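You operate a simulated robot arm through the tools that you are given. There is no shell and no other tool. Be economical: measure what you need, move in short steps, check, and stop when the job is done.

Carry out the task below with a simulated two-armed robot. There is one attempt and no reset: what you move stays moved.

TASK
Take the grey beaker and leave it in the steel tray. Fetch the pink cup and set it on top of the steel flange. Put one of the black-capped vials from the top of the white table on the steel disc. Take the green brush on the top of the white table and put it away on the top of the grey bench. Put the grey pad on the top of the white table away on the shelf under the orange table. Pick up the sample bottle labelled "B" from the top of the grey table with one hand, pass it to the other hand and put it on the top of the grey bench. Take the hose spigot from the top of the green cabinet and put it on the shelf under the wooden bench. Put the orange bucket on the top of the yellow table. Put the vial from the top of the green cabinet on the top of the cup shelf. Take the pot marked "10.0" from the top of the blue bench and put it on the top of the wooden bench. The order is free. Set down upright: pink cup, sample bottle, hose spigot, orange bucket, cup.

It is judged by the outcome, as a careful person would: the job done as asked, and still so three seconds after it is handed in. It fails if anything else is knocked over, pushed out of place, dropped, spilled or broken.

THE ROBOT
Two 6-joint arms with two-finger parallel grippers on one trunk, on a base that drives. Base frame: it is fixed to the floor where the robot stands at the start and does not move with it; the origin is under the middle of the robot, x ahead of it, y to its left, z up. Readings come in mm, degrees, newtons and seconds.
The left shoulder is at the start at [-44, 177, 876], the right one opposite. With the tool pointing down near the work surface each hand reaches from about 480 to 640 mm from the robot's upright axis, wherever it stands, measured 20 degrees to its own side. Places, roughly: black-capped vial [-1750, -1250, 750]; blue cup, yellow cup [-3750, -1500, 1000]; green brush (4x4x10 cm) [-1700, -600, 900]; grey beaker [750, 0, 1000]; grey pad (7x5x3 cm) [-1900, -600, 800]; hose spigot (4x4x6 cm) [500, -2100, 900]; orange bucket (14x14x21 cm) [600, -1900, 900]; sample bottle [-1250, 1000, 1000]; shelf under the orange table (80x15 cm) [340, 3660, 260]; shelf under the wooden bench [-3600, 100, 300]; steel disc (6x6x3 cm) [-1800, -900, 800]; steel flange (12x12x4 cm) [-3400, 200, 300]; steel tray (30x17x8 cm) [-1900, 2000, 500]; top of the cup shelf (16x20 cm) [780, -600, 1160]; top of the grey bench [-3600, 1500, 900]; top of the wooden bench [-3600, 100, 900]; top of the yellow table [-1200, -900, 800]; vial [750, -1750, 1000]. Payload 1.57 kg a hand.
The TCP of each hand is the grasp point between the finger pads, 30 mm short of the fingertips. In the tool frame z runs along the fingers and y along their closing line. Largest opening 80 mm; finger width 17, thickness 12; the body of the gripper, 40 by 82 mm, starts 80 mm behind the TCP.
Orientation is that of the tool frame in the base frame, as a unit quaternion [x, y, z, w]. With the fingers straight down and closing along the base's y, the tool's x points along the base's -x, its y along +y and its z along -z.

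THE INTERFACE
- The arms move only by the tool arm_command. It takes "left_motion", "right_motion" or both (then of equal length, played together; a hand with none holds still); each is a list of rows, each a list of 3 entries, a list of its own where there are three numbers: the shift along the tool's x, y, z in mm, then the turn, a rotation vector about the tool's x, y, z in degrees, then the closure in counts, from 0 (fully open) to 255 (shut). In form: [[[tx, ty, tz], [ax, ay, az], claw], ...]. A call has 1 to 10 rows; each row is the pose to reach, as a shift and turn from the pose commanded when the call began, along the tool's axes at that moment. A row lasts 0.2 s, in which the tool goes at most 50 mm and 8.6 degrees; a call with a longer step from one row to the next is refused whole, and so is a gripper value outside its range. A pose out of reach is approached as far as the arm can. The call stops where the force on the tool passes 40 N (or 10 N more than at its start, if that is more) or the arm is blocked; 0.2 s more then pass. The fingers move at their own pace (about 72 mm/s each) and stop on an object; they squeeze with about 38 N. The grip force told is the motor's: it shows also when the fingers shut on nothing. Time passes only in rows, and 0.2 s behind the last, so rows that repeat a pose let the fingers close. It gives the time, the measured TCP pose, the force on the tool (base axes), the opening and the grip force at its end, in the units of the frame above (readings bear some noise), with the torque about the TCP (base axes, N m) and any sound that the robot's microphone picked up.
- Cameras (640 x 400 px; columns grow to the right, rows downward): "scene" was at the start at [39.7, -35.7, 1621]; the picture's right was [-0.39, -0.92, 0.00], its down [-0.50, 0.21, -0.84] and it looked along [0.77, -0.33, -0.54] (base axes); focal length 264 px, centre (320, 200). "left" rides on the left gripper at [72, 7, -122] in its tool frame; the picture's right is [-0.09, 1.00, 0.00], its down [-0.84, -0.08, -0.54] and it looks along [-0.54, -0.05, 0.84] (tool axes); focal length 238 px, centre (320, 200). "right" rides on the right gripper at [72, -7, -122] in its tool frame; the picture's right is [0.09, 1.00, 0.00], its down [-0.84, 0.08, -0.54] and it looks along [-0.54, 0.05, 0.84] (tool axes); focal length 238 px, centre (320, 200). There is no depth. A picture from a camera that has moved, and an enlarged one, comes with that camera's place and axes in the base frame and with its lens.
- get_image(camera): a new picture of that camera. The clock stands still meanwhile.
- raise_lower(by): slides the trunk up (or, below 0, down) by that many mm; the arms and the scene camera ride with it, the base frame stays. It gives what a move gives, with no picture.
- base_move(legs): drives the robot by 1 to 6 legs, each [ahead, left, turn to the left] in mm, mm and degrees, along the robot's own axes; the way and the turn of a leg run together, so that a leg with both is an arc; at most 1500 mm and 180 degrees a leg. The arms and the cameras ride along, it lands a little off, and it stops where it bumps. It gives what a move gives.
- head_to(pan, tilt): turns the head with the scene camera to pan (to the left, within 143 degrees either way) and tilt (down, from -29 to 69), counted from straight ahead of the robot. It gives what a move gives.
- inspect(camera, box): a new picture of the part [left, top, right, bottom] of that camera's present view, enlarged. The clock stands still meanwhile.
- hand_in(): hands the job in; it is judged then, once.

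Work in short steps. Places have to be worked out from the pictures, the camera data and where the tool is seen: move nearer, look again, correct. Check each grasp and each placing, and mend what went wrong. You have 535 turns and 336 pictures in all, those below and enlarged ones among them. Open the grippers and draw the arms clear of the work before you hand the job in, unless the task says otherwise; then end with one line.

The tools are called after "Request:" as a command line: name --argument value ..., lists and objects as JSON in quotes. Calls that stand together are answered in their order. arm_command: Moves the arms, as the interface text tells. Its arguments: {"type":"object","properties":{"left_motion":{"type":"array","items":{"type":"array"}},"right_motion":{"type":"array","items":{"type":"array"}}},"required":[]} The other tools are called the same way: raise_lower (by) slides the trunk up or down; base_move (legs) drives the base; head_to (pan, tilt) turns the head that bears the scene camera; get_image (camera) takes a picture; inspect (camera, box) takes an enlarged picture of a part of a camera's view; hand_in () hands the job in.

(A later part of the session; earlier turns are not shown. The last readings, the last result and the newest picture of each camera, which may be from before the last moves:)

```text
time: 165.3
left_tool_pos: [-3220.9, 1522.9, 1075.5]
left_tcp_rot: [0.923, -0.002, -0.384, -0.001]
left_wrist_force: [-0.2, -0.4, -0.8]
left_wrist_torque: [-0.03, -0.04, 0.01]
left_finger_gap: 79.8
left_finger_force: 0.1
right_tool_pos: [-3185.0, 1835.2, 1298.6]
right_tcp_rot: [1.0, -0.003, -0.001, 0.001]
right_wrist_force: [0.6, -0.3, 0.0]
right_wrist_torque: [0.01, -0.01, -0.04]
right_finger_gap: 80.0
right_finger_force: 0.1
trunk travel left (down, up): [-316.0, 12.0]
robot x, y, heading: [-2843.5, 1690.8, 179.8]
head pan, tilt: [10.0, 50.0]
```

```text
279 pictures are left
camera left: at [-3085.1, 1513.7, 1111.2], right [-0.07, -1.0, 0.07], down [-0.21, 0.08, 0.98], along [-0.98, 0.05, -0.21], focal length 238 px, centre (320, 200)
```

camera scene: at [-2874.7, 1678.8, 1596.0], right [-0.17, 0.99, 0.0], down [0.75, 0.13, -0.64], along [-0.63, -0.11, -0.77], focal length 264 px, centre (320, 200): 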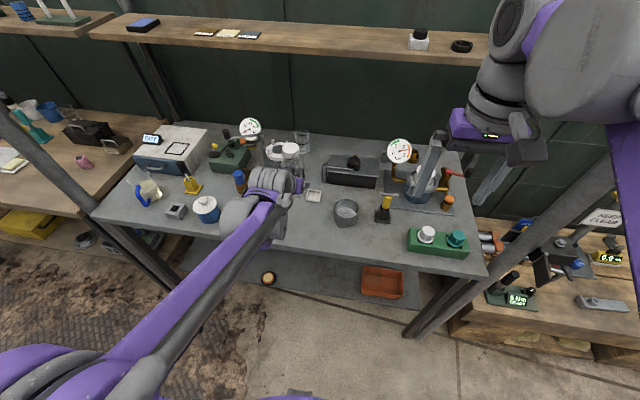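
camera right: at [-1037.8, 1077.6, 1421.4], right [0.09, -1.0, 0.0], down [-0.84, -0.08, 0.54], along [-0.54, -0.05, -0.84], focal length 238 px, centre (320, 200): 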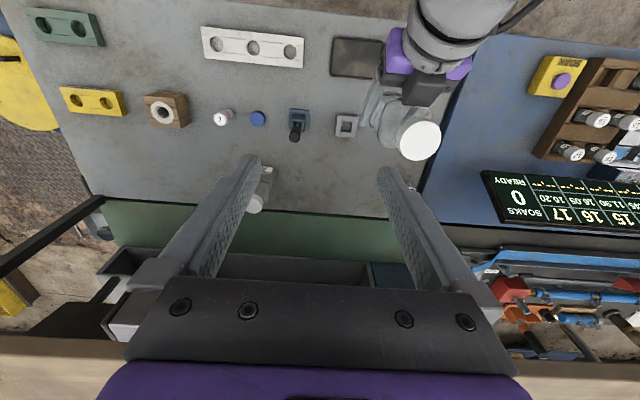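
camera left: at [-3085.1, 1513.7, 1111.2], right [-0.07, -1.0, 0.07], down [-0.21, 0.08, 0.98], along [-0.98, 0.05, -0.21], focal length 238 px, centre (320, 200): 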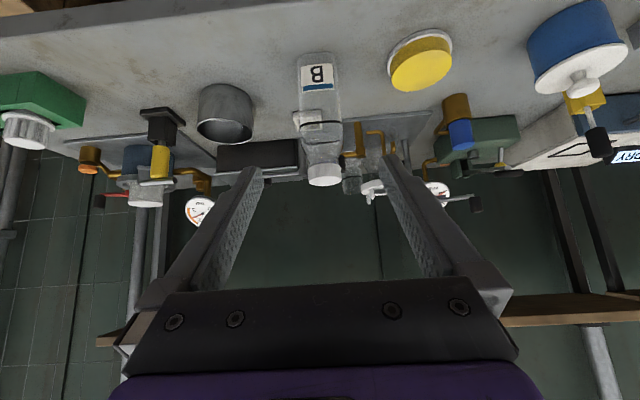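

Bottle B stands upright on the grey bench. Next the pink cup at about (-3480,640) on the wooden bench: I retract the right hand (a post stands at y≈870), back off a little and strafe left.

Request:
arm_command --left_motion '[[[-20, 0, -40], [0, 0, 0], 0], [[-40, 0, -80], [0, 0, 0], 0], [[-40, 0, -80], [0, 0, 0], 0]]' --right_motion '[[[45, 0, 0], [0, 0, 0], 0], [[90, 0, 0], [0, 0, 0], 0], [[130, 0, 0], [0, 0, 0], 0]]'

Request:
base_move --legs '[[-60, 0, 0], [0, 900, 0]]'

Request:
head_to --pan 5 --tilt 45

Request:
get_image --camera "scene"

```text
time: 166.1
left_tool_pos: [-3195.3, 1519.8, 1163.1]
left_tcp_rot: [0.924, -0.002, -0.383, -0.001]
left_wrist_force: [1.0, 0.2, 0.4]
left_wrist_torque: [-0.03, -0.01, 0.03]
left_finger_gap: 80.2
left_finger_force: 0.1
right_tool_pos: [-3057.0, 1833.0, 1298.7]
right_tcp_rot: [1.0, -0.001, -0.002, 0.0]
right_wrist_force: [0.1, 0.0, 0.2]
right_wrist_torque: [-0.01, 0.02, -0.01]
right_finger_gap: 80.2
right_finger_force: 0.1
trunk travel left (down, up): [-316.0, 12.0]
robot x, y, heading: [-2843.1, 1691.8, 179.5]
head pan, tilt: [10.0, 50.0]
```

```text
time: 174.8
left_tool_pos: [-3148.0, 642.9, 1162.1]
left_tcp_rot: [0.924, -0.008, -0.383, -0.004]
left_wrist_force: [0.2, 0.1, 0.3]
left_wrist_torque: [-0.02, 0.0, 0.0]
left_finger_gap: 80.2
left_finger_force: 0.0
right_tool_pos: [-3005.8, 954.3, 1298.7]
right_tcp_rot: [1.0, -0.009, -0.002, 0.0]
right_wrist_force: [-0.1, -0.6, 0.0]
right_wrist_torque: [0.0, 0.03, -0.04]
right_finger_gap: 80.1
right_finger_force: 0.0
trunk travel left (down, up): [-316.0, 12.0]
robot x, y, heading: [-2792.5, 812.7, 178.8]
head pan, tilt: [10.0, 50.0]
```

```text
time: 175.5
left_tool_pos: [-3148.2, 643.9, 1161.5]
left_tcp_rot: [0.923, -0.008, -0.384, -0.004]
left_wrist_force: [-0.2, -0.1, 0.7]
left_wrist_torque: [0.0, 0.0, 0.0]
left_finger_gap: 79.8
left_finger_force: 0.0
right_tool_pos: [-3005.1, 953.9, 1298.8]
right_tcp_rot: [1.0, -0.009, -0.001, 0.0]
right_wrist_force: [0.6, 0.2, -0.7]
right_wrist_torque: [0.03, -0.02, -0.04]
right_finger_gap: 80.1
right_finger_force: 0.0
trunk travel left (down, up): [-316.0, 12.0]
robot x, y, heading: [-2789.5, 809.4, 178.8]
head pan, tilt: [5.0, 45.0]
```

```text
278 pictures are left
camera scene: at [-2830.4, 804.1, 1602.9], right [-0.07, 1.0, 0.0], down [0.71, 0.05, -0.71], along [-0.71, -0.05, -0.71], focal length 264 px, centre (320, 200)
```

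scene: 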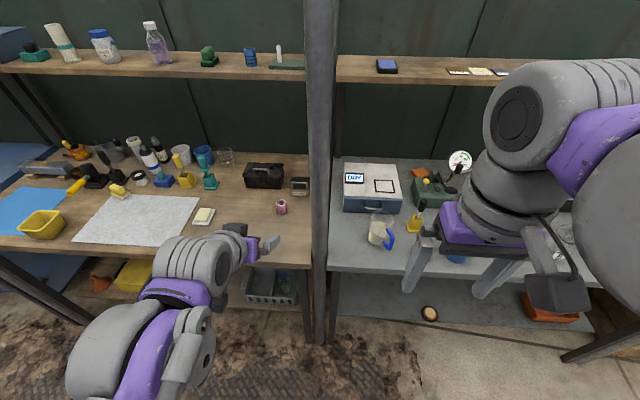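

Pink cup at ≈(-3495,611). Driving 130 mm ahead and looking with the left hand camera.

Request:
base_move --legs '[[130, 0, 1]]'

Request:
get_image --camera "left"

Request:
inspect --camera "scene" --box '[120, 150, 360, 300]'

```text
time: 176.8
left_tool_pos: [-3272.6, 638.2, 1162.3]
left_tcp_rot: [0.924, 0.001, -0.384, 0.001]
left_wrist_force: [-0.2, -0.1, -0.9]
left_wrist_torque: [0.01, 0.0, 0.02]
left_finger_gap: 80.0
left_finger_force: 0.0
right_tool_pos: [-3135.1, 952.0, 1297.3]
right_tcp_rot: [1.0, 0.001, 0.0, 0.0]
right_wrist_force: [0.4, 0.3, 0.8]
right_wrist_torque: [-0.01, 0.01, -0.01]
right_finger_gap: 79.8
right_finger_force: 0.1
trunk travel left (down, up): [-316.0, 12.0]
robot x, y, heading: [-2920.7, 812.7, -179.9]
head pan, tilt: [5.0, 45.0]
```

```text
277 pictures are left
camera left: at [-3136.6, 630.5, 1197.1], right [-0.06, -1.0, 0.07], down [-0.21, 0.08, 0.98], along [-0.98, 0.05, -0.21], focal length 238 px, centre (320, 200)
```

left: 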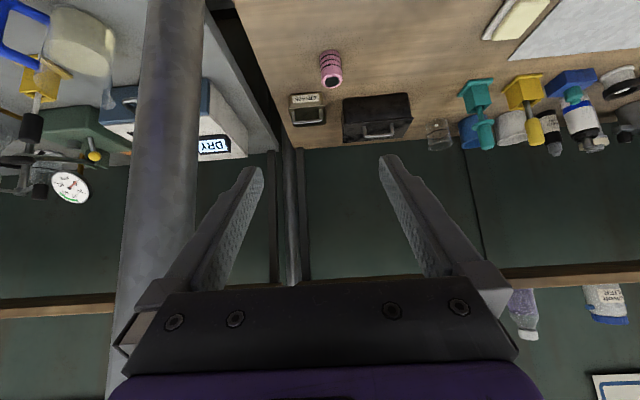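

```text
2.67 times, centred on (240, 225) of scene
camera zoom: at [-2958.3, 804.5, 1602.6], right [-0.09, 1.0, 0.0], down [0.7, 0.06, -0.71], along [-0.71, -0.06, -0.71], focal length 705 px, centre (533, 133)
```

zoom: 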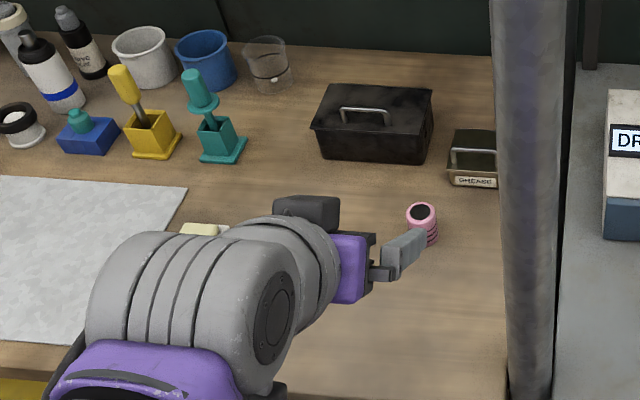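

Cup centre at (-3508,613,≈870), about 43 mm wide. Approaching to 80 mm short of it along the tool axis.

Request:
arm_command --left_motion '[[[6, 4, 47], [0, 0, 0], 0], [[12, 8, 94], [0, 0, 0], 0], [[17, 13, 141], [0, 0, 0], 0], [[22, 17, 188], [0, 0, 0], 0], [[28, 21, 235], [0, 0, 0], 0], [[33, 25, 280], [0, 0, 0], 0], [[33, 25, 284], [0, 0, 0], 0]]'

Request:
get_image --camera "left"

```text
time: 178.3
left_tool_pos: [-3452.7, 611.2, 938.3]
left_tcp_rot: [0.924, 0.001, -0.383, 0.001]
left_wrist_force: [0.4, 1.2, -0.1]
left_wrist_torque: [0.0, 0.03, -0.03]
left_finger_gap: 80.0
left_finger_force: 0.1
right_tool_pos: [-3137.5, 951.6, 1298.1]
right_tcp_rot: [1.0, 0.001, -0.001, 0.0]
right_wrist_force: [-0.3, -0.6, 0.2]
right_wrist_torque: [0.02, -0.01, 0.01]
right_finger_gap: 79.8
right_finger_force: 0.0
trunk travel left (down, up): [-316.0, 12.0]
robot x, y, heading: [-2920.0, 810.6, -180.1]
head pan, tilt: [5.0, 45.0]
```

```text
275 pictures are left
camera left: at [-3316.0, 604.5, 972.6], right [-0.06, -1.0, 0.07], down [-0.21, 0.08, 0.98], along [-0.98, 0.05, -0.21], focal length 238 px, centre (320, 200)
```

left: 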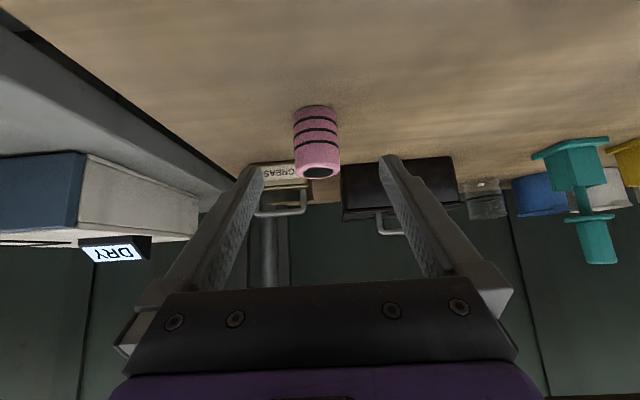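

Aligned. Final approach and closing gently on the cup.

Request:
arm_command --left_motion '[[[-2, -1, 40], [0, 0, 0], 0], [[-5, -3, 70], [0, 0, 0], 0], [[-8, -3, 89], [0, 0, 0], 0], [[-8, -3, 89], [0, 0, 0], 255], [[-8, -3, 89], [0, 0, 0], 255], [[-8, -3, 89], [0, 0, 0], 255], [[-8, -3, 89], [0, 0, 0], 255]]'

Request:
get_image --camera "left"

```text
time: 179.1
left_tool_pos: [-3510.7, 615.2, 886.5]
left_tcp_rot: [0.923, 0.002, -0.385, 0.001]
left_wrist_force: [1.4, -1.5, 0.4]
left_wrist_torque: [-0.03, 0.0, 0.01]
left_finger_gap: 79.9
left_finger_force: 0.0
right_tool_pos: [-3135.4, 951.5, 1299.2]
right_tcp_rot: [1.0, 0.002, -0.001, 0.002]
right_wrist_force: [0.4, 0.1, 0.3]
right_wrist_torque: [-0.02, 0.01, 0.01]
right_finger_gap: 79.9
right_finger_force: 0.1
trunk travel left (down, up): [-316.0, 12.0]
robot x, y, heading: [-2919.5, 815.5, -179.7]
head pan, tilt: [5.0, 45.0]
stopped in row 3 (left hand): the force on the tool passed its limit at 58 N (the readings are from after the stop); the commanded pose is now the measured one
```

```text
274 pictures are left
camera left: at [-3375.6, 608.1, 922.2], right [-0.06, -1.0, 0.07], down [-0.21, 0.08, 0.98], along [-0.98, 0.05, -0.21], focal length 238 px, centre (320, 200)
```

left: 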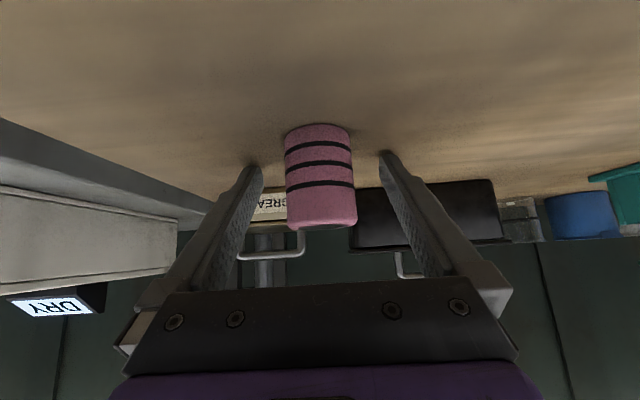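

The fingertips touched the bench (surface ≈858). I raise a few mm, move 10 mm farther and close.

Request:
arm_command --left_motion '[[[-4, 0, -4], [0, 0, 0], 0], [[-11, 0, 3], [0, 0, 0], 0], [[-11, 0, 3], [0, 0, 0], 255], [[-11, 0, 3], [0, 0, 0], 255], [[-11, 0, 3], [0, 0, 0], 255], [[-11, 0, 3], [0, 0, 0], 255]]'

```text
time: 180.5
left_tool_pos: [-3523.0, 613.9, 892.2]
left_tcp_rot: [0.924, 0.002, -0.383, 0.0]
left_wrist_force: [0.8, -0.7, 0.2]
left_wrist_torque: [0.02, 0.0, 0.01]
left_finger_gap: 35.1
left_finger_force: 37.8
right_tool_pos: [-3136.6, 950.8, 1298.5]
right_tcp_rot: [1.0, 0.002, -0.001, 0.0]
right_wrist_force: [0.7, -0.1, -0.9]
right_wrist_torque: [-0.01, 0.03, 0.0]
right_finger_gap: 80.0
right_finger_force: 0.1
trunk travel left (down, up): [-316.0, 12.0]
robot x, y, heading: [-2924.9, 813.2, -179.9]
head pan, tilt: [5.0, 45.0]
```

Cup gripped (35 mm). Lifting, drawing back, then strafing left to face the flange shelf.

Request:
arm_command --left_motion '[[[-30, 0, -30], [0, 0, 0], 255], [[-60, 0, -60], [0, 0, 0], 255], [[-85, 0, -85], [0, 0, 0], 255], [[-55, 0, -115], [0, 0, 0], 255], [[-25, 0, -145], [0, 0, 0], 255], [[5, 0, -175], [0, 0, 0], 255], [[35, 0, -205], [0, 0, 0], 255], [[65, 0, -235], [0, 0, 0], 255], [[92, 0, -262], [0, 0, 0], 255]]'

Request:
base_move --legs '[[-150, 0, 0], [0, 390, 0]]'

Request:
raise_lower --by -300

Request:
head_to --pan 8 --tilt 45

Request:
get_image --camera "scene"

Request:
get_image --camera "left"

```text
time: 182.5
left_tool_pos: [-3271.1, 613.5, 1012.5]
left_tcp_rot: [0.924, 0.001, -0.383, 0.0]
left_wrist_force: [0.2, -1.1, 0.8]
left_wrist_torque: [0.0, 0.02, -0.01]
left_finger_gap: 34.9
left_finger_force: 37.5
right_tool_pos: [-3135.2, 950.4, 1299.5]
right_tcp_rot: [1.0, 0.002, 0.0, -0.001]
right_wrist_force: [-0.4, 0.6, -0.4]
right_wrist_torque: [0.03, 0.03, 0.0]
right_finger_gap: 79.9
right_finger_force: 0.2
trunk travel left (down, up): [-316.0, 12.0]
robot x, y, heading: [-2920.7, 812.8, -179.9]
head pan, tilt: [5.0, 45.0]
```

```text
time: 187.4
left_tool_pos: [-3123.0, 229.7, 1012.6]
left_tcp_rot: [0.924, 0.004, -0.383, 0.002]
left_wrist_force: [0.1, 0.8, -0.8]
left_wrist_torque: [0.01, 0.01, -0.01]
left_finger_gap: 34.8
left_finger_force: 37.9
right_tool_pos: [-2987.7, 568.0, 1298.7]
right_tcp_rot: [1.0, 0.003, -0.001, 0.0]
right_wrist_force: [0.0, -0.4, 0.1]
right_wrist_torque: [0.01, -0.02, 0.01]
right_finger_gap: 80.2
right_finger_force: 0.0
trunk travel left (down, up): [-316.0, 12.0]
robot x, y, heading: [-2770.3, 427.2, -179.7]
head pan, tilt: [5.0, 45.0]
```

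```text
time: 190.4
left_tool_pos: [-3123.4, 230.0, 712.5]
left_tcp_rot: [0.924, 0.004, -0.383, 0.002]
left_wrist_force: [-0.2, 0.2, -1.0]
left_wrist_torque: [0.01, 0.01, 0.03]
left_finger_gap: 34.6
left_finger_force: 37.9
right_tool_pos: [-2987.1, 568.3, 998.5]
right_tcp_rot: [1.0, 0.003, -0.001, 0.0]
right_wrist_force: [0.3, -0.4, 0.8]
right_wrist_torque: [-0.04, -0.02, 0.02]
right_finger_gap: 79.8
right_finger_force: 0.0
trunk travel left (down, up): [-16.0, 312.0]
robot x, y, heading: [-2773.3, 428.5, -179.7]
head pan, tilt: [5.0, 45.0]
```

```text
time: 191.0
left_tool_pos: [-3123.4, 229.7, 712.9]
left_tcp_rot: [0.924, 0.003, -0.383, 0.001]
left_wrist_force: [0.1, -0.2, -0.5]
left_wrist_torque: [0.01, 0.0, 0.03]
left_finger_gap: 34.6
left_finger_force: 38.0
right_tool_pos: [-2989.4, 568.1, 999.0]
right_tcp_rot: [1.0, 0.003, -0.001, 0.001]
right_wrist_force: [-0.3, 0.3, -0.3]
right_wrist_torque: [0.01, 0.02, 0.02]
right_finger_gap: 80.0
right_finger_force: 0.0
trunk travel left (down, up): [-16.0, 312.0]
robot x, y, heading: [-2775.2, 430.0, -179.7]
head pan, tilt: [8.0, 45.0]
```

```text
273 pictures are left
camera scene: at [-2860.6, 417.7, 1291.8], right [-0.14, 0.99, 0.0], down [0.7, 0.1, -0.71], along [-0.7, -0.1, -0.71], focal length 264 px, centre (320, 200)
```

scene: 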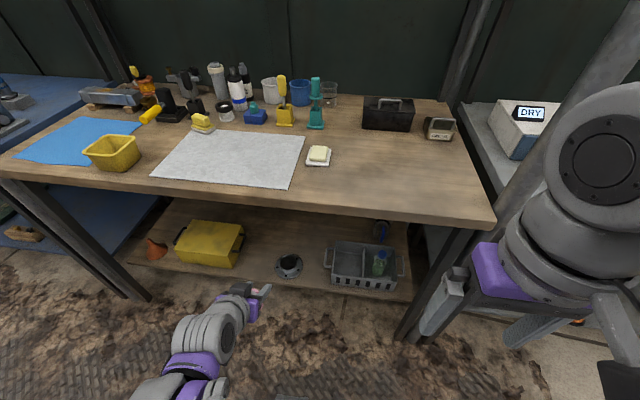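

```text
272 pictures are left
camera left: at [-2987.7, 223.4, 747.9], right [-0.06, -1.0, 0.06], down [-0.21, 0.08, 0.98], along [-0.98, 0.04, -0.21], focal length 238 px, centre (320, 200)
```

left: 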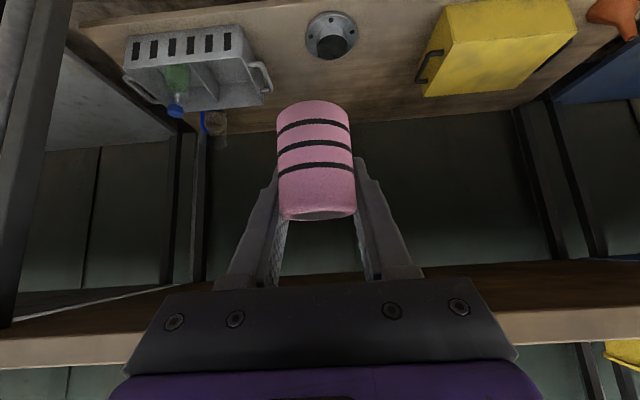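

I zoom in on the flange from both cameras.

Request:
inspect --camera "left" --box '[270, 0, 430, 100]'

Request:
inspect --camera "scene" --box '[230, 225, 390, 325]'

```text
4.00 times, centred on (350, 50) of left
camera zoom: at [-2987.7, 223.4, 747.9], right [-0.06, -1.0, 0.06], down [-0.21, 0.08, 0.98], along [-0.98, 0.04, -0.21], focal length 953 px, centre (200, 800)
```

zoom: 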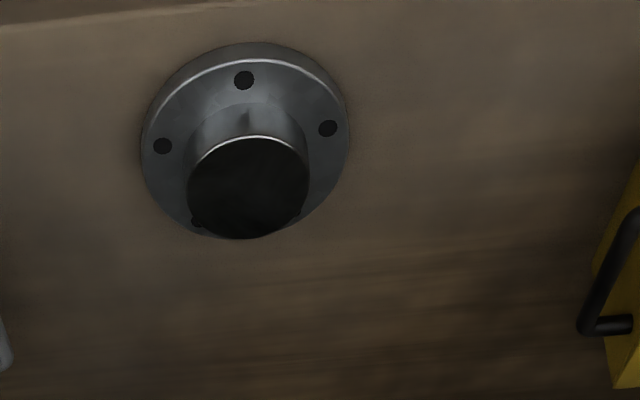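

```text
4.00 times, centred on (310, 275) of scene
camera zoom: at [-2860.6, 417.7, 1291.8], right [-0.14, 0.99, 0.0], down [0.7, 0.1, -0.71], along [-0.7, -0.1, -0.71], focal length 1058 px, centre (360, -100)
```

zoom: 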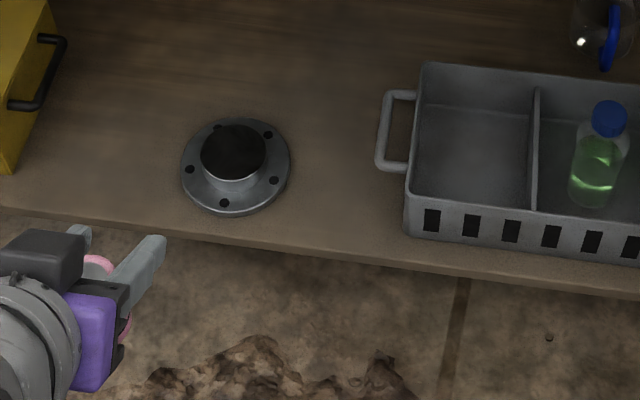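

Hub top of the flange is at ≈(-3457,191,283), with a flat dark top ~65 mm wide. I drive up 120 mm and lower the hand in front of the shelf.

Request:
base_move --legs '[[120, 50, 0]]'

Request:
arm_command --left_motion '[[[32, 0, 32], [0, 0, 0], 255], [[64, 0, 64], [0, 0, 0], 255], [[96, 0, 96], [0, 0, 0], 255], [[128, 0, 128], [0, 0, 0], 255], [[160, 0, 160], [0, 0, 0], 255], [[190, 0, 190], [0, 0, 0], 255], [[220, 0, 220], [0, 0, 0], 255]]'

Request:
get_image --camera "left"

Request:
get_image --camera "scene"

```text
time: 192.3
left_tool_pos: [-3237.6, 178.3, 712.4]
left_tcp_rot: [0.924, 0.003, -0.383, 0.001]
left_wrist_force: [-1.1, -0.4, -0.4]
left_wrist_torque: [-0.02, 0.03, 0.01]
left_finger_gap: 35.1
left_finger_force: 37.6
right_tool_pos: [-3104.0, 516.2, 998.8]
right_tcp_rot: [1.0, 0.004, -0.001, 0.0]
right_wrist_force: [0.3, 0.5, 0.7]
right_wrist_torque: [0.01, -0.03, 0.0]
right_finger_gap: 80.2
right_finger_force: 0.1
trunk travel left (down, up): [-16.0, 312.0]
robot x, y, heading: [-2894.0, 378.8, -179.6]
head pan, tilt: [8.0, 45.0]
```

```text
time: 193.9
left_tool_pos: [-3312.5, 172.1, 481.1]
left_tcp_rot: [0.924, 0.003, -0.382, 0.0]
left_wrist_force: [-0.1, 1.1, -0.7]
left_wrist_torque: [0.01, 0.04, -0.03]
left_finger_gap: 34.8
left_finger_force: 38.1
left hand out of reach, approached as far as the arm can: row 4, 5, 6, 7
right_tool_pos: [-3105.0, 517.2, 998.2]
right_tcp_rot: [1.0, 0.003, 0.0, 0.0]
right_wrist_force: [-0.5, 0.3, -0.5]
right_wrist_torque: [0.0, 0.02, 0.01]
right_finger_gap: 80.2
right_finger_force: 0.1
trunk travel left (down, up): [-16.0, 312.0]
robot x, y, heading: [-2887.7, 378.4, -179.7]
head pan, tilt: [8.0, 45.0]
```

```text
269 pictures are left
camera left: at [-3176.8, 164.4, 517.0], right [-0.06, -1.0, 0.06], down [-0.21, 0.08, 0.97], along [-0.98, 0.04, -0.21], focal length 238 px, centre (320, 200)
```

left: 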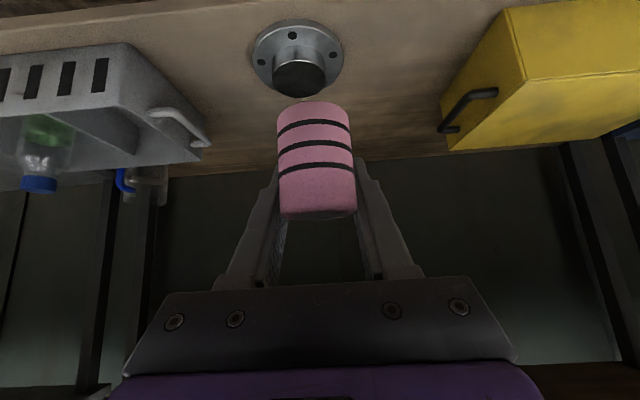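

```text
268 pictures are left
camera scene: at [-2977.1, 365.6, 1291.6], right [-0.15, 0.99, 0.0], down [0.7, 0.1, -0.71], along [-0.7, -0.1, -0.71], focal length 264 px, centre (320, 200)
```

scene: 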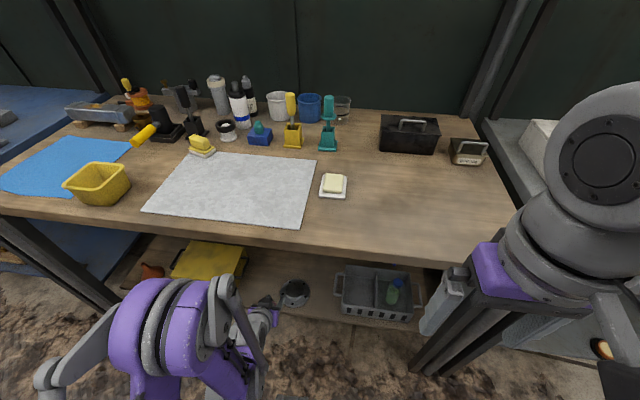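

Hub top confirmed at ≈(-3457,193,285). The arm folded short at that close distance; I test a step toward the target from here.

Request:
arm_command --left_motion '[[[-10, -5, 35], [0, 0, 0], 255]]'

```text
time: 194.3
left_tool_pos: [-3344.8, 176.2, 463.7]
left_tcp_rot: [0.924, 0.003, -0.383, 0.001]
left_wrist_force: [1.3, -0.5, -0.5]
left_wrist_torque: [0.01, 0.01, 0.01]
left_finger_gap: 35.0
left_finger_force: 38.0
right_tool_pos: [-3105.3, 516.9, 998.5]
right_tcp_rot: [1.0, 0.003, 0.0, 0.0]
right_wrist_force: [0.7, 0.4, -0.2]
right_wrist_torque: [0.02, -0.01, 0.01]
right_finger_gap: 79.9
right_finger_force: 0.0
trunk travel left (down, up): [-16.0, 312.0]
robot x, y, heading: [-2885.1, 374.3, -179.6]
head pan, tilt: [8.0, 45.0]
```

Relative steps work from the measured pose. Moving above the flange at z≈390.

Request:
arm_command --left_motion '[[[-9, -6, 44], [0, 0, 0], 255], [[-18, -12, 88], [0, 0, 0], 255], [[-27, -17, 131], [0, 0, 0], 255], [[-27, -17, 131], [0, 0, 0], 255]]'

Request:
get_image --camera "left"

Request:
get_image --camera "scene"

```text
time: 195.3
left_tool_pos: [-3458.1, 193.9, 393.1]
left_tcp_rot: [0.923, 0.003, -0.384, 0.001]
left_wrist_force: [0.4, 0.1, -0.2]
left_wrist_torque: [0.01, 0.0, 0.0]
left_finger_gap: 34.9
left_finger_force: 37.8
right_tool_pos: [-3104.1, 516.3, 998.9]
right_tcp_rot: [1.0, 0.004, -0.001, -0.001]
right_wrist_force: [0.1, 0.5, 0.3]
right_wrist_torque: [-0.01, 0.02, -0.02]
right_finger_gap: 79.9
right_finger_force: 0.1
trunk travel left (down, up): [-16.0, 312.0]
robot x, y, heading: [-2887.5, 379.1, -179.4]
head pan, tilt: [8.0, 45.0]
```

```text
267 pictures are left
camera left: at [-3322.0, 186.8, 427.0], right [-0.06, -1.0, 0.06], down [-0.21, 0.08, 0.98], along [-0.98, 0.04, -0.21], focal length 238 px, centre (320, 200)
```

left: 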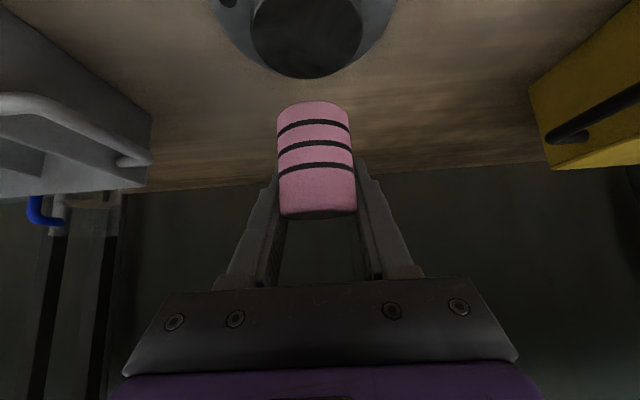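

```text
266 pictures are left
camera scene: at [-2975.7, 366.0, 1291.8], right [-0.15, 0.99, 0.0], down [0.7, 0.1, -0.71], along [-0.7, -0.1, -0.71], focal length 264 px, centre (320, 200)
```

scene: 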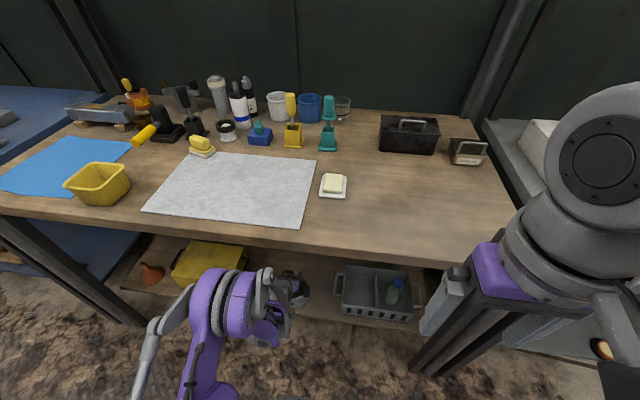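

Hub centre refined to (-3447,192,290). Shift 10 mm back and descend near contact.

Request:
arm_command --left_motion '[[[25, 2, 15], [0, 0, 0], 255], [[45, 2, 32], [0, 0, 0], 255], [[45, 2, 32], [0, 0, 0], 255]]'

Request:
get_image --camera "left"

Request:
inspect --camera "scene" --box '[220, 240, 380, 340]'

```text
time: 196.1
left_tool_pos: [-3448.5, 191.2, 336.1]
left_tcp_rot: [0.923, 0.003, -0.384, 0.001]
left_wrist_force: [-0.6, 0.8, 0.6]
left_wrist_torque: [0.02, 0.03, -0.01]
left_finger_gap: 34.7
left_finger_force: 38.1
right_tool_pos: [-3105.3, 517.0, 999.3]
right_tcp_rot: [1.0, 0.004, -0.001, 0.0]
right_wrist_force: [-0.2, 1.2, 0.1]
right_wrist_torque: [0.0, 0.0, -0.03]
right_finger_gap: 79.7
right_finger_force: 0.0
trunk travel left (down, up): [-16.0, 312.0]
robot x, y, heading: [-2888.6, 380.2, -179.3]
head pan, tilt: [8.0, 45.0]
```

```text
265 pictures are left
camera left: at [-3311.8, 185.1, 370.5], right [-0.06, -1.0, 0.06], down [-0.21, 0.08, 0.98], along [-0.98, 0.04, -0.21], focal length 238 px, centre (320, 200)
```

left: 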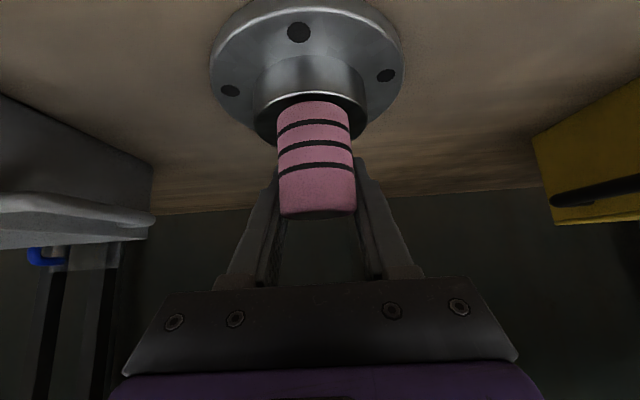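

```text
4.00 times, centred on (300, 290) of scene
camera zoom: at [-2975.8, 366.0, 1291.8], right [-0.15, 0.99, 0.0], down [0.7, 0.1, -0.71], along [-0.7, -0.1, -0.71], focal length 1058 px, centre (400, -160)
```

zoom: 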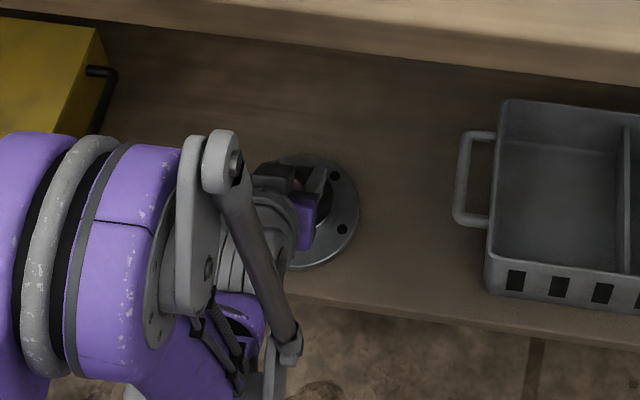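

The cup is just above the hub, well centred. Lowering in small steps to contact.

Request:
arm_command --left_motion '[[[3, -2, 3], [0, 0, 0], 255], [[5, -2, 5], [0, 0, 0], 255], [[7, -2, 7], [0, 0, 0], 255], [[7, -2, 7], [0, 0, 0], 255]]'

Request:
get_image --camera "left"

```text
time: 197.1
left_tool_pos: [-3447.2, 194.0, 325.4]
left_tcp_rot: [0.923, 0.002, -0.385, 0.002]
left_wrist_force: [-1.0, -3.6, 21.7]
left_wrist_torque: [-0.22, -0.45, -0.08]
left_finger_gap: 34.6
left_finger_force: 37.8
right_tool_pos: [-3103.0, 516.4, 997.8]
right_tcp_rot: [1.0, 0.004, -0.001, 0.0]
right_wrist_force: [0.0, -0.1, -0.4]
right_wrist_torque: [-0.03, 0.02, 0.0]
right_finger_gap: 79.7
right_finger_force: 0.1
trunk travel left (down, up): [-16.0, 312.0]
robot x, y, heading: [-2888.4, 381.5, -179.4]
head pan, tilt: [8.0, 45.0]
```

```text
263 pictures are left
camera left: at [-3311.0, 188.0, 360.1], right [-0.06, -1.0, 0.07], down [-0.2, 0.08, 0.98], along [-0.98, 0.04, -0.21], focal length 238 px, centre (320, 200)
```

left: 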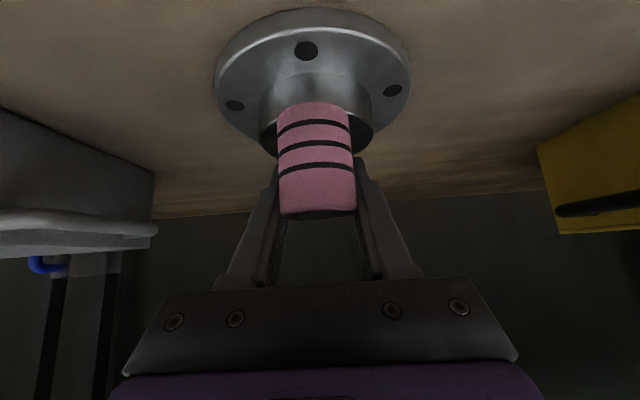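

Contact 22 N. Before releasing I verify the cup's footing from the right-hand camera.

Request:
inspect --camera "right" --box '[340, 140, 450, 225]'

```text
4.71 times, centred on (395, 182) of right
camera zoom: at [-3030.6, 522.9, 1121.4], right [0.1, -1.0, 0.0], down [-0.83, -0.08, 0.54], along [-0.54, -0.05, -0.84], focal length 1122 px, centre (-33, 282)
```

zoom: 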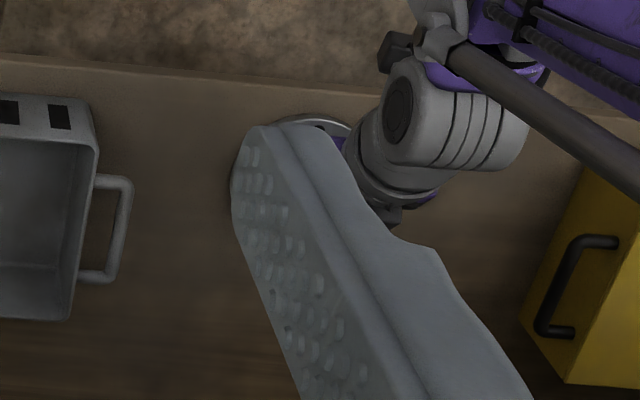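

Torque says contact lies ~20 mm toward the robot from the TCP, so the cup sits near the hub's front. I lift 10 mm, move 16 mm farther in, and lower again.

Request:
arm_command --left_motion '[[[-7, 0, -7], [0, 0, 0], 255], [[-18, 0, 4], [0, 0, 0], 255], [[-18, 0, 4], [0, 0, 0], 255]]'

Request:
get_image --camera "left"

Request:
arm_command --left_motion '[[[2, 0, 2], [0, 0, 0], 255], [[4, 0, 4], [0, 0, 0], 255], [[6, 0, 6], [0, 0, 0], 255], [[6, 0, 6], [0, 0, 0], 255]]'

Request:
get_image --camera "left"

```text
time: 197.9
left_tool_pos: [-3462.5, 194.5, 332.7]
left_tcp_rot: [0.924, 0.003, -0.383, 0.0]
left_wrist_force: [0.0, 1.2, -0.8]
left_wrist_torque: [-0.01, 0.02, 0.01]
left_finger_gap: 34.6
left_finger_force: 37.9
right_tool_pos: [-3104.6, 515.9, 997.9]
right_tcp_rot: [1.0, 0.003, -0.001, 0.001]
right_wrist_force: [0.5, -0.1, -0.5]
right_wrist_torque: [0.0, 0.0, 0.03]
right_finger_gap: 80.0
right_finger_force: 0.1
trunk travel left (down, up): [-16.0, 312.0]
robot x, y, heading: [-2884.2, 373.8, -179.9]
head pan, tilt: [8.0, 45.0]
```

```text
261 pictures are left
camera left: at [-3325.6, 187.6, 367.5], right [-0.06, -1.0, 0.06], down [-0.21, 0.08, 0.98], along [-0.98, 0.04, -0.21], focal length 238 px, centre (320, 200)
```

left: 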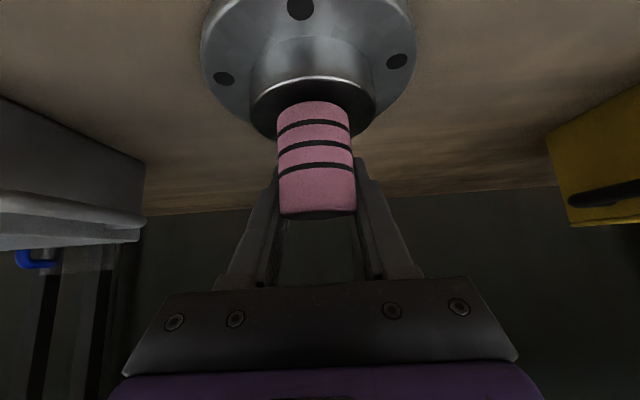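

```text
time: 198.9
left_tool_pos: [-3463.0, 194.1, 325.1]
left_tcp_rot: [0.923, 0.003, -0.384, 0.002]
left_wrist_force: [0.4, -1.0, 16.4]
left_wrist_torque: [-0.13, -0.45, 0.0]
left_finger_gap: 35.1
left_finger_force: 37.8
right_tool_pos: [-3102.6, 517.3, 998.2]
right_tcp_rot: [1.0, 0.003, -0.001, 0.0]
right_wrist_force: [-0.4, -0.2, 0.4]
right_wrist_torque: [0.0, 0.01, -0.01]
right_finger_gap: 80.0
right_finger_force: 0.0
trunk travel left (down, up): [-16.0, 312.0]
robot x, y, heading: [-2887.4, 381.7, -179.6]
head pan, tilt: [8.0, 45.0]
```

```text
260 pictures are left
camera left: at [-3326.0, 188.1, 360.2], right [-0.06, -1.0, 0.07], down [-0.21, 0.08, 0.98], along [-0.98, 0.04, -0.21], focal length 238 px, centre (320, 200)
```

left: 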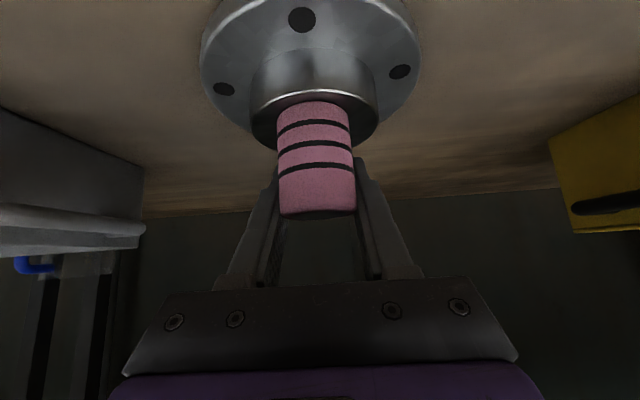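

The cup is now centred on the hub and in contact. Opening and withdrawing along the tool axis.

Request:
arm_command --left_motion '[[[0, 0, 0], [0, 0, 0], 170], [[0, 0, 0], [0, 0, 0], 100], [[0, 0, 0], [0, 0, 0], 0], [[0, 0, 0], [0, 0, 0], 0], [[0, 0, -40], [0, 0, 0], 0], [[0, 0, -80], [0, 0, 0], 0], [[0, 0, -120], [0, 0, 0], 0]]'

Request:
get_image --camera "left"

```text
time: 200.5
left_tool_pos: [-3375.4, 196.4, 407.7]
left_tcp_rot: [0.924, 0.002, -0.384, 0.0]
left_wrist_force: [-0.4, -0.4, 0.2]
left_wrist_torque: [0.0, 0.01, 0.03]
left_finger_gap: 79.9
left_finger_force: 0.1
right_tool_pos: [-3103.8, 515.7, 999.0]
right_tcp_rot: [1.0, 0.003, -0.001, 0.001]
right_wrist_force: [0.0, 0.0, 0.6]
right_wrist_torque: [0.02, -0.02, -0.01]
right_finger_gap: 80.2
right_finger_force: 0.0
trunk travel left (down, up): [-16.0, 312.0]
robot x, y, heading: [-2890.4, 380.6, -179.5]
head pan, tilt: [8.0, 45.0]
```

```text
259 pictures are left
camera left: at [-3240.6, 190.8, 444.0], right [-0.06, -1.0, 0.07], down [-0.21, 0.08, 0.98], along [-0.98, 0.04, -0.21], focal length 238 px, centre (320, 200)
```

left: 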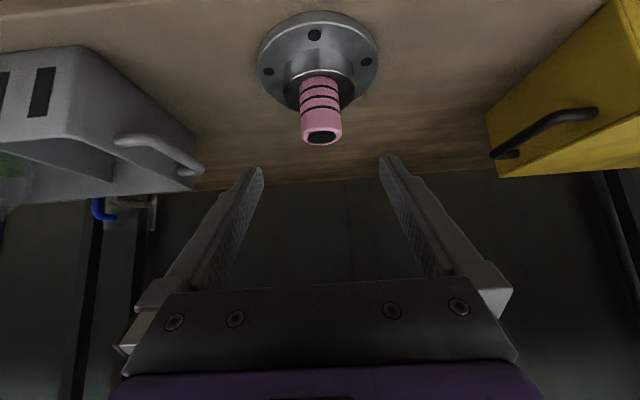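

The pink cup stands on the flange. Withdrawing, raising the trunk, and strafing along to the blue bench to find the pot "10.0".

Request:
arm_command --left_motion '[[[0, 0, -45], [0, 0, 0], 0], [[0, 0, -90], [0, 0, 0], 0], [[0, 0, -120], [0, 0, 0], 0]]'

Request:
base_move --legs '[[-150, 0, 0]]'

Request:
raise_lower --by 300

Request:
base_move --legs '[[0, 1400, 0]]'

Request:
head_to --pan 15 --tilt 35

Request:
get_image --camera "scene"

```text
time: 201.3
left_tool_pos: [-3294.7, 194.6, 498.6]
left_tcp_rot: [0.924, 0.003, -0.383, 0.002]
left_wrist_force: [0.2, 0.3, 0.0]
left_wrist_torque: [0.01, 0.01, 0.04]
left_finger_gap: 79.8
left_finger_force: 0.1
left hand out of reach, approached as far as the arm can: row 1, 2, 3
right_tool_pos: [-3103.8, 515.0, 998.9]
right_tcp_rot: [1.0, 0.003, 0.0, 0.0]
right_wrist_force: [-0.2, 1.1, -0.6]
right_wrist_torque: [-0.04, 0.0, -0.01]
right_finger_gap: 80.3
right_finger_force: 0.0
trunk travel left (down, up): [-16.0, 312.0]
robot x, y, heading: [-2888.4, 379.0, -179.6]
head pan, tilt: [8.0, 45.0]
```

```text
time: 202.7
left_tool_pos: [-3146.1, 193.7, 497.6]
left_tcp_rot: [0.924, 0.005, -0.383, 0.002]
left_wrist_force: [-0.3, -0.1, -0.6]
left_wrist_torque: [0.0, 0.0, 0.01]
left_finger_gap: 80.0
left_finger_force: 0.0
right_tool_pos: [-2954.2, 517.1, 998.4]
right_tcp_rot: [1.0, 0.006, -0.001, 0.0]
right_wrist_force: [0.5, 0.6, -1.1]
right_wrist_torque: [0.01, 0.03, -0.01]
right_finger_gap: 80.0
right_finger_force: 0.1
trunk travel left (down, up): [-16.0, 312.0]
robot x, y, heading: [-2741.4, 385.2, -179.5]
head pan, tilt: [8.0, 45.0]
```

```text
time: 205.7
left_tool_pos: [-3214.7, 193.0, 867.8]
left_tcp_rot: [0.897, 0.005, -0.442, 0.003]
left_wrist_force: [-0.2, -0.5, 0.1]
left_wrist_torque: [-0.02, -0.01, -0.04]
left_finger_gap: 80.2
left_finger_force: 0.1
right_tool_pos: [-2955.6, 516.5, 1296.9]
right_tcp_rot: [1.0, 0.006, 0.0, 0.001]
right_wrist_force: [-0.5, -0.1, -0.1]
right_wrist_torque: [-0.02, 0.02, 0.0]
right_finger_gap: 80.1
right_finger_force: 0.1
trunk travel left (down, up): [-316.0, 12.0]
robot x, y, heading: [-2736.5, 379.0, -179.6]
head pan, tilt: [8.0, 45.0]
```

```text
time: 218.0
left_tool_pos: [-3205.7, -1192.3, 866.4]
left_tcp_rot: [0.897, 0.003, -0.442, 0.002]
left_wrist_force: [0.1, 0.0, -0.6]
left_wrist_torque: [-0.01, -0.01, -0.03]
left_finger_gap: 79.9
left_finger_force: 0.1
right_tool_pos: [-2943.7, -870.8, 1299.7]
right_tcp_rot: [1.0, 0.003, -0.001, 0.001]
right_wrist_force: [0.0, 0.4, -0.1]
right_wrist_torque: [0.03, -0.02, -0.01]
right_finger_gap: 80.0
right_finger_force: 0.2
trunk travel left (down, up): [-316.0, 12.0]
robot x, y, heading: [-2729.6, -1008.8, -179.7]
head pan, tilt: [8.0, 45.0]
```

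```text
time: 218.7
left_tool_pos: [-3205.2, -1192.8, 868.5]
left_tcp_rot: [0.898, 0.003, -0.441, 0.001]
left_wrist_force: [0.0, 0.2, 0.1]
left_wrist_torque: [-0.01, 0.01, -0.02]
left_finger_gap: 79.9
left_finger_force: 0.0
right_tool_pos: [-2944.4, -871.1, 1298.0]
right_tcp_rot: [1.0, 0.003, -0.001, 0.0]
right_wrist_force: [-0.4, -0.2, -0.1]
right_wrist_torque: [-0.02, 0.03, 0.02]
right_finger_gap: 80.2
right_finger_force: 0.0
trunk travel left (down, up): [-316.0, 12.0]
robot x, y, heading: [-2725.6, -1008.7, -179.8]
head pan, tilt: [15.0, 35.0]
```

```text
258 pictures are left
camera scene: at [-2769.6, -1032.1, 1617.7], right [-0.26, 0.96, 0.0], down [0.55, 0.15, -0.82], along [-0.79, -0.22, -0.57], focal length 264 px, centre (320, 200)
```

scene: 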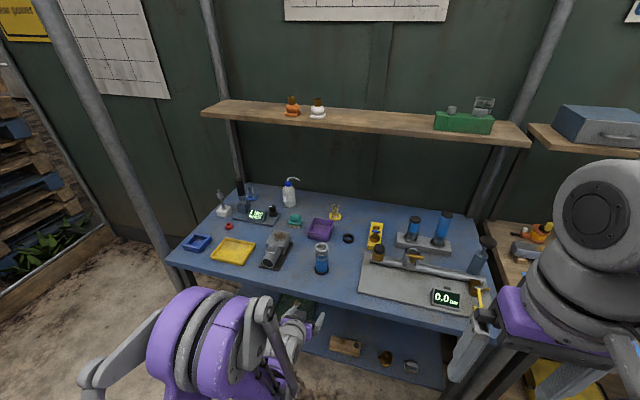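

I raise the left hand away from the bench edge and zoom in on the bench top.

Request:
arm_command --left_motion '[[[-20, 0, -40], [0, 0, 0], 0], [[-45, 0, -80], [0, 0, 0], 0], [[-70, 0, -120], [0, 0, 0], 0], [[-95, 0, -160], [0, 0, 0], 0]]'

Request:
inspect --camera "scene" --box '[170, 165, 410, 315]'

Request:
inspect --camera "scene" --box '[320, 165, 520, 290]'

```text
time: 219.7
left_tool_pos: [-3135.7, -1195.2, 1041.6]
left_tcp_rot: [0.897, 0.003, -0.442, 0.001]
left_wrist_force: [0.9, -0.4, 1.5]
left_wrist_torque: [-0.01, 0.0, 0.02]
left_finger_gap: 80.1
left_finger_force: 0.1
right_tool_pos: [-2942.1, -870.7, 1298.6]
right_tcp_rot: [1.0, 0.003, -0.001, 0.0]
right_wrist_force: [0.3, -0.9, 0.3]
right_wrist_torque: [-0.01, 0.02, 0.0]
right_finger_gap: 80.2
right_finger_force: 0.1
trunk travel left (down, up): [-316.0, 12.0]
robot x, y, heading: [-2726.8, -1009.8, -179.8]
head pan, tilt: [15.0, 35.0]
```

```text
2.67 times, centred on (290, 240) of scene
camera zoom: at [-2767.4, -1032.1, 1617.7], right [-0.27, 0.96, 0.0], down [0.55, 0.15, -0.82], along [-0.79, -0.22, -0.57], focal length 705 px, centre (400, 93)
```

zoom: 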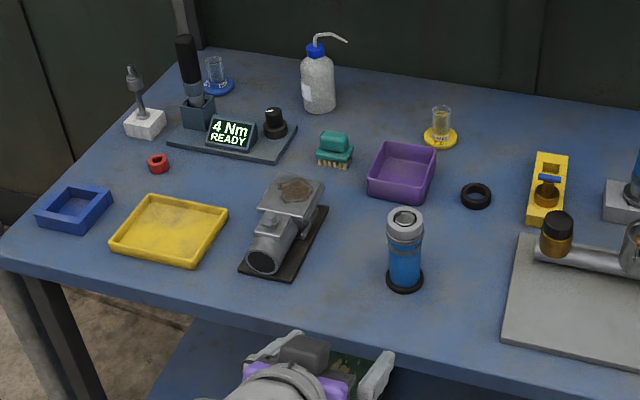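

```text
3.20 times, centred on (420, 228) of scene
camera zoom: at [-2767.4, -1032.1, 1617.7], right [-0.27, 0.96, 0.0], down [0.55, 0.15, -0.82], along [-0.79, -0.22, -0.57], focal length 846 px, centre (0, 112)
```

zoom: 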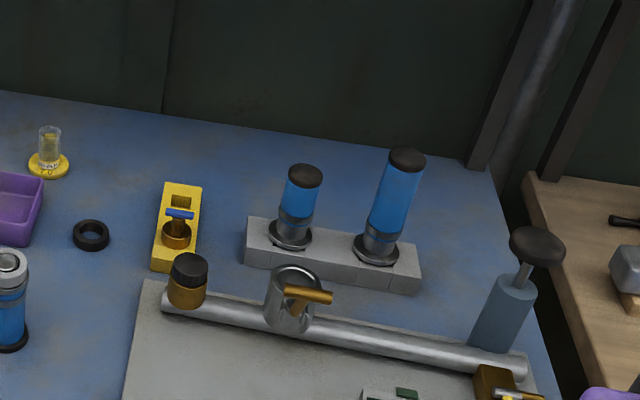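

There are glass cups with blue and yellow bases here – likely the "blue cup" and "yellow cup". The pot marked 10.0 is probably one of them, and the matching pink-based glass on the cup shelf may be the real "pink cup". I zoom to read labels.

Request:
inspect --camera "scene" --box '[235, 175, 275, 200]'

Request:
inspect --camera "scene" --box '[315, 200, 355, 225]'

Request:
inspect --camera "scene" --box '[300, 235, 340, 280]'

```text
16.00 times, centred on (255, 188) of scene
camera zoom: at [-2767.4, -1032.1, 1617.7], right [-0.27, 0.96, 0.0], down [0.55, 0.15, -0.82], along [-0.79, -0.22, -0.57], focal length 4230 px, centre (1360, 400)
```

zoom: 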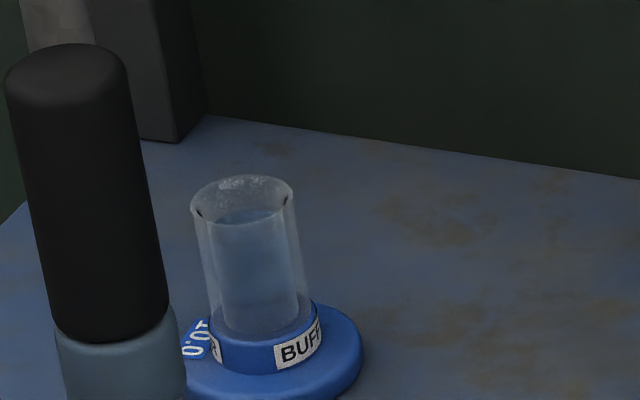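

```text
16.00 times, centred on (335, 212) of scene
camera zoom: at [-2767.4, -1032.1, 1617.7], right [-0.27, 0.96, 0.0], down [0.55, 0.15, -0.82], along [-0.79, -0.22, -0.57], focal length 4230 px, centre (80, 0)
```

zoom: 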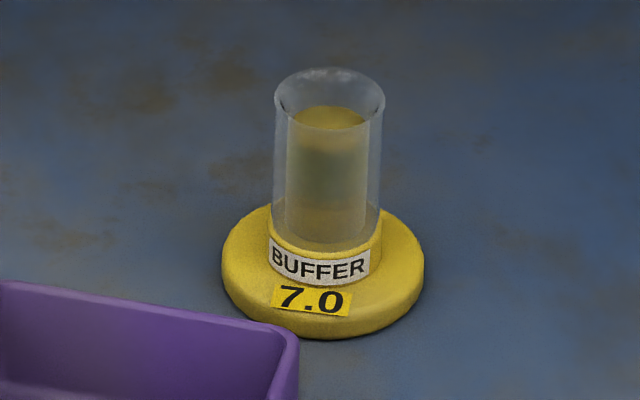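

```text
8.89 times, centred on (320, 258) of scene
camera zoom: at [-2767.4, -1032.1, 1617.7], right [-0.27, 0.96, 0.0], down [0.55, 0.15, -0.82], along [-0.79, -0.22, -0.57], focal length 2350 px, centre (320, -311)
```

zoom: 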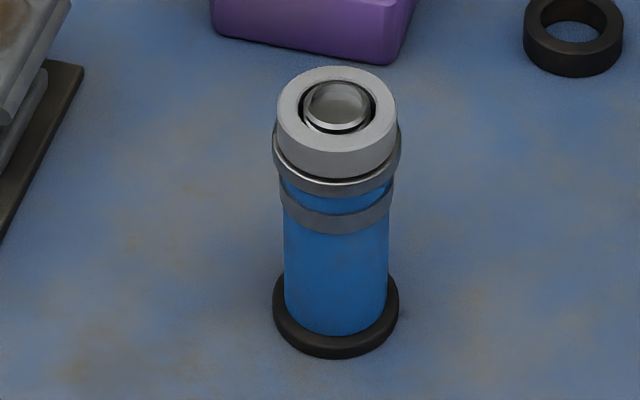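

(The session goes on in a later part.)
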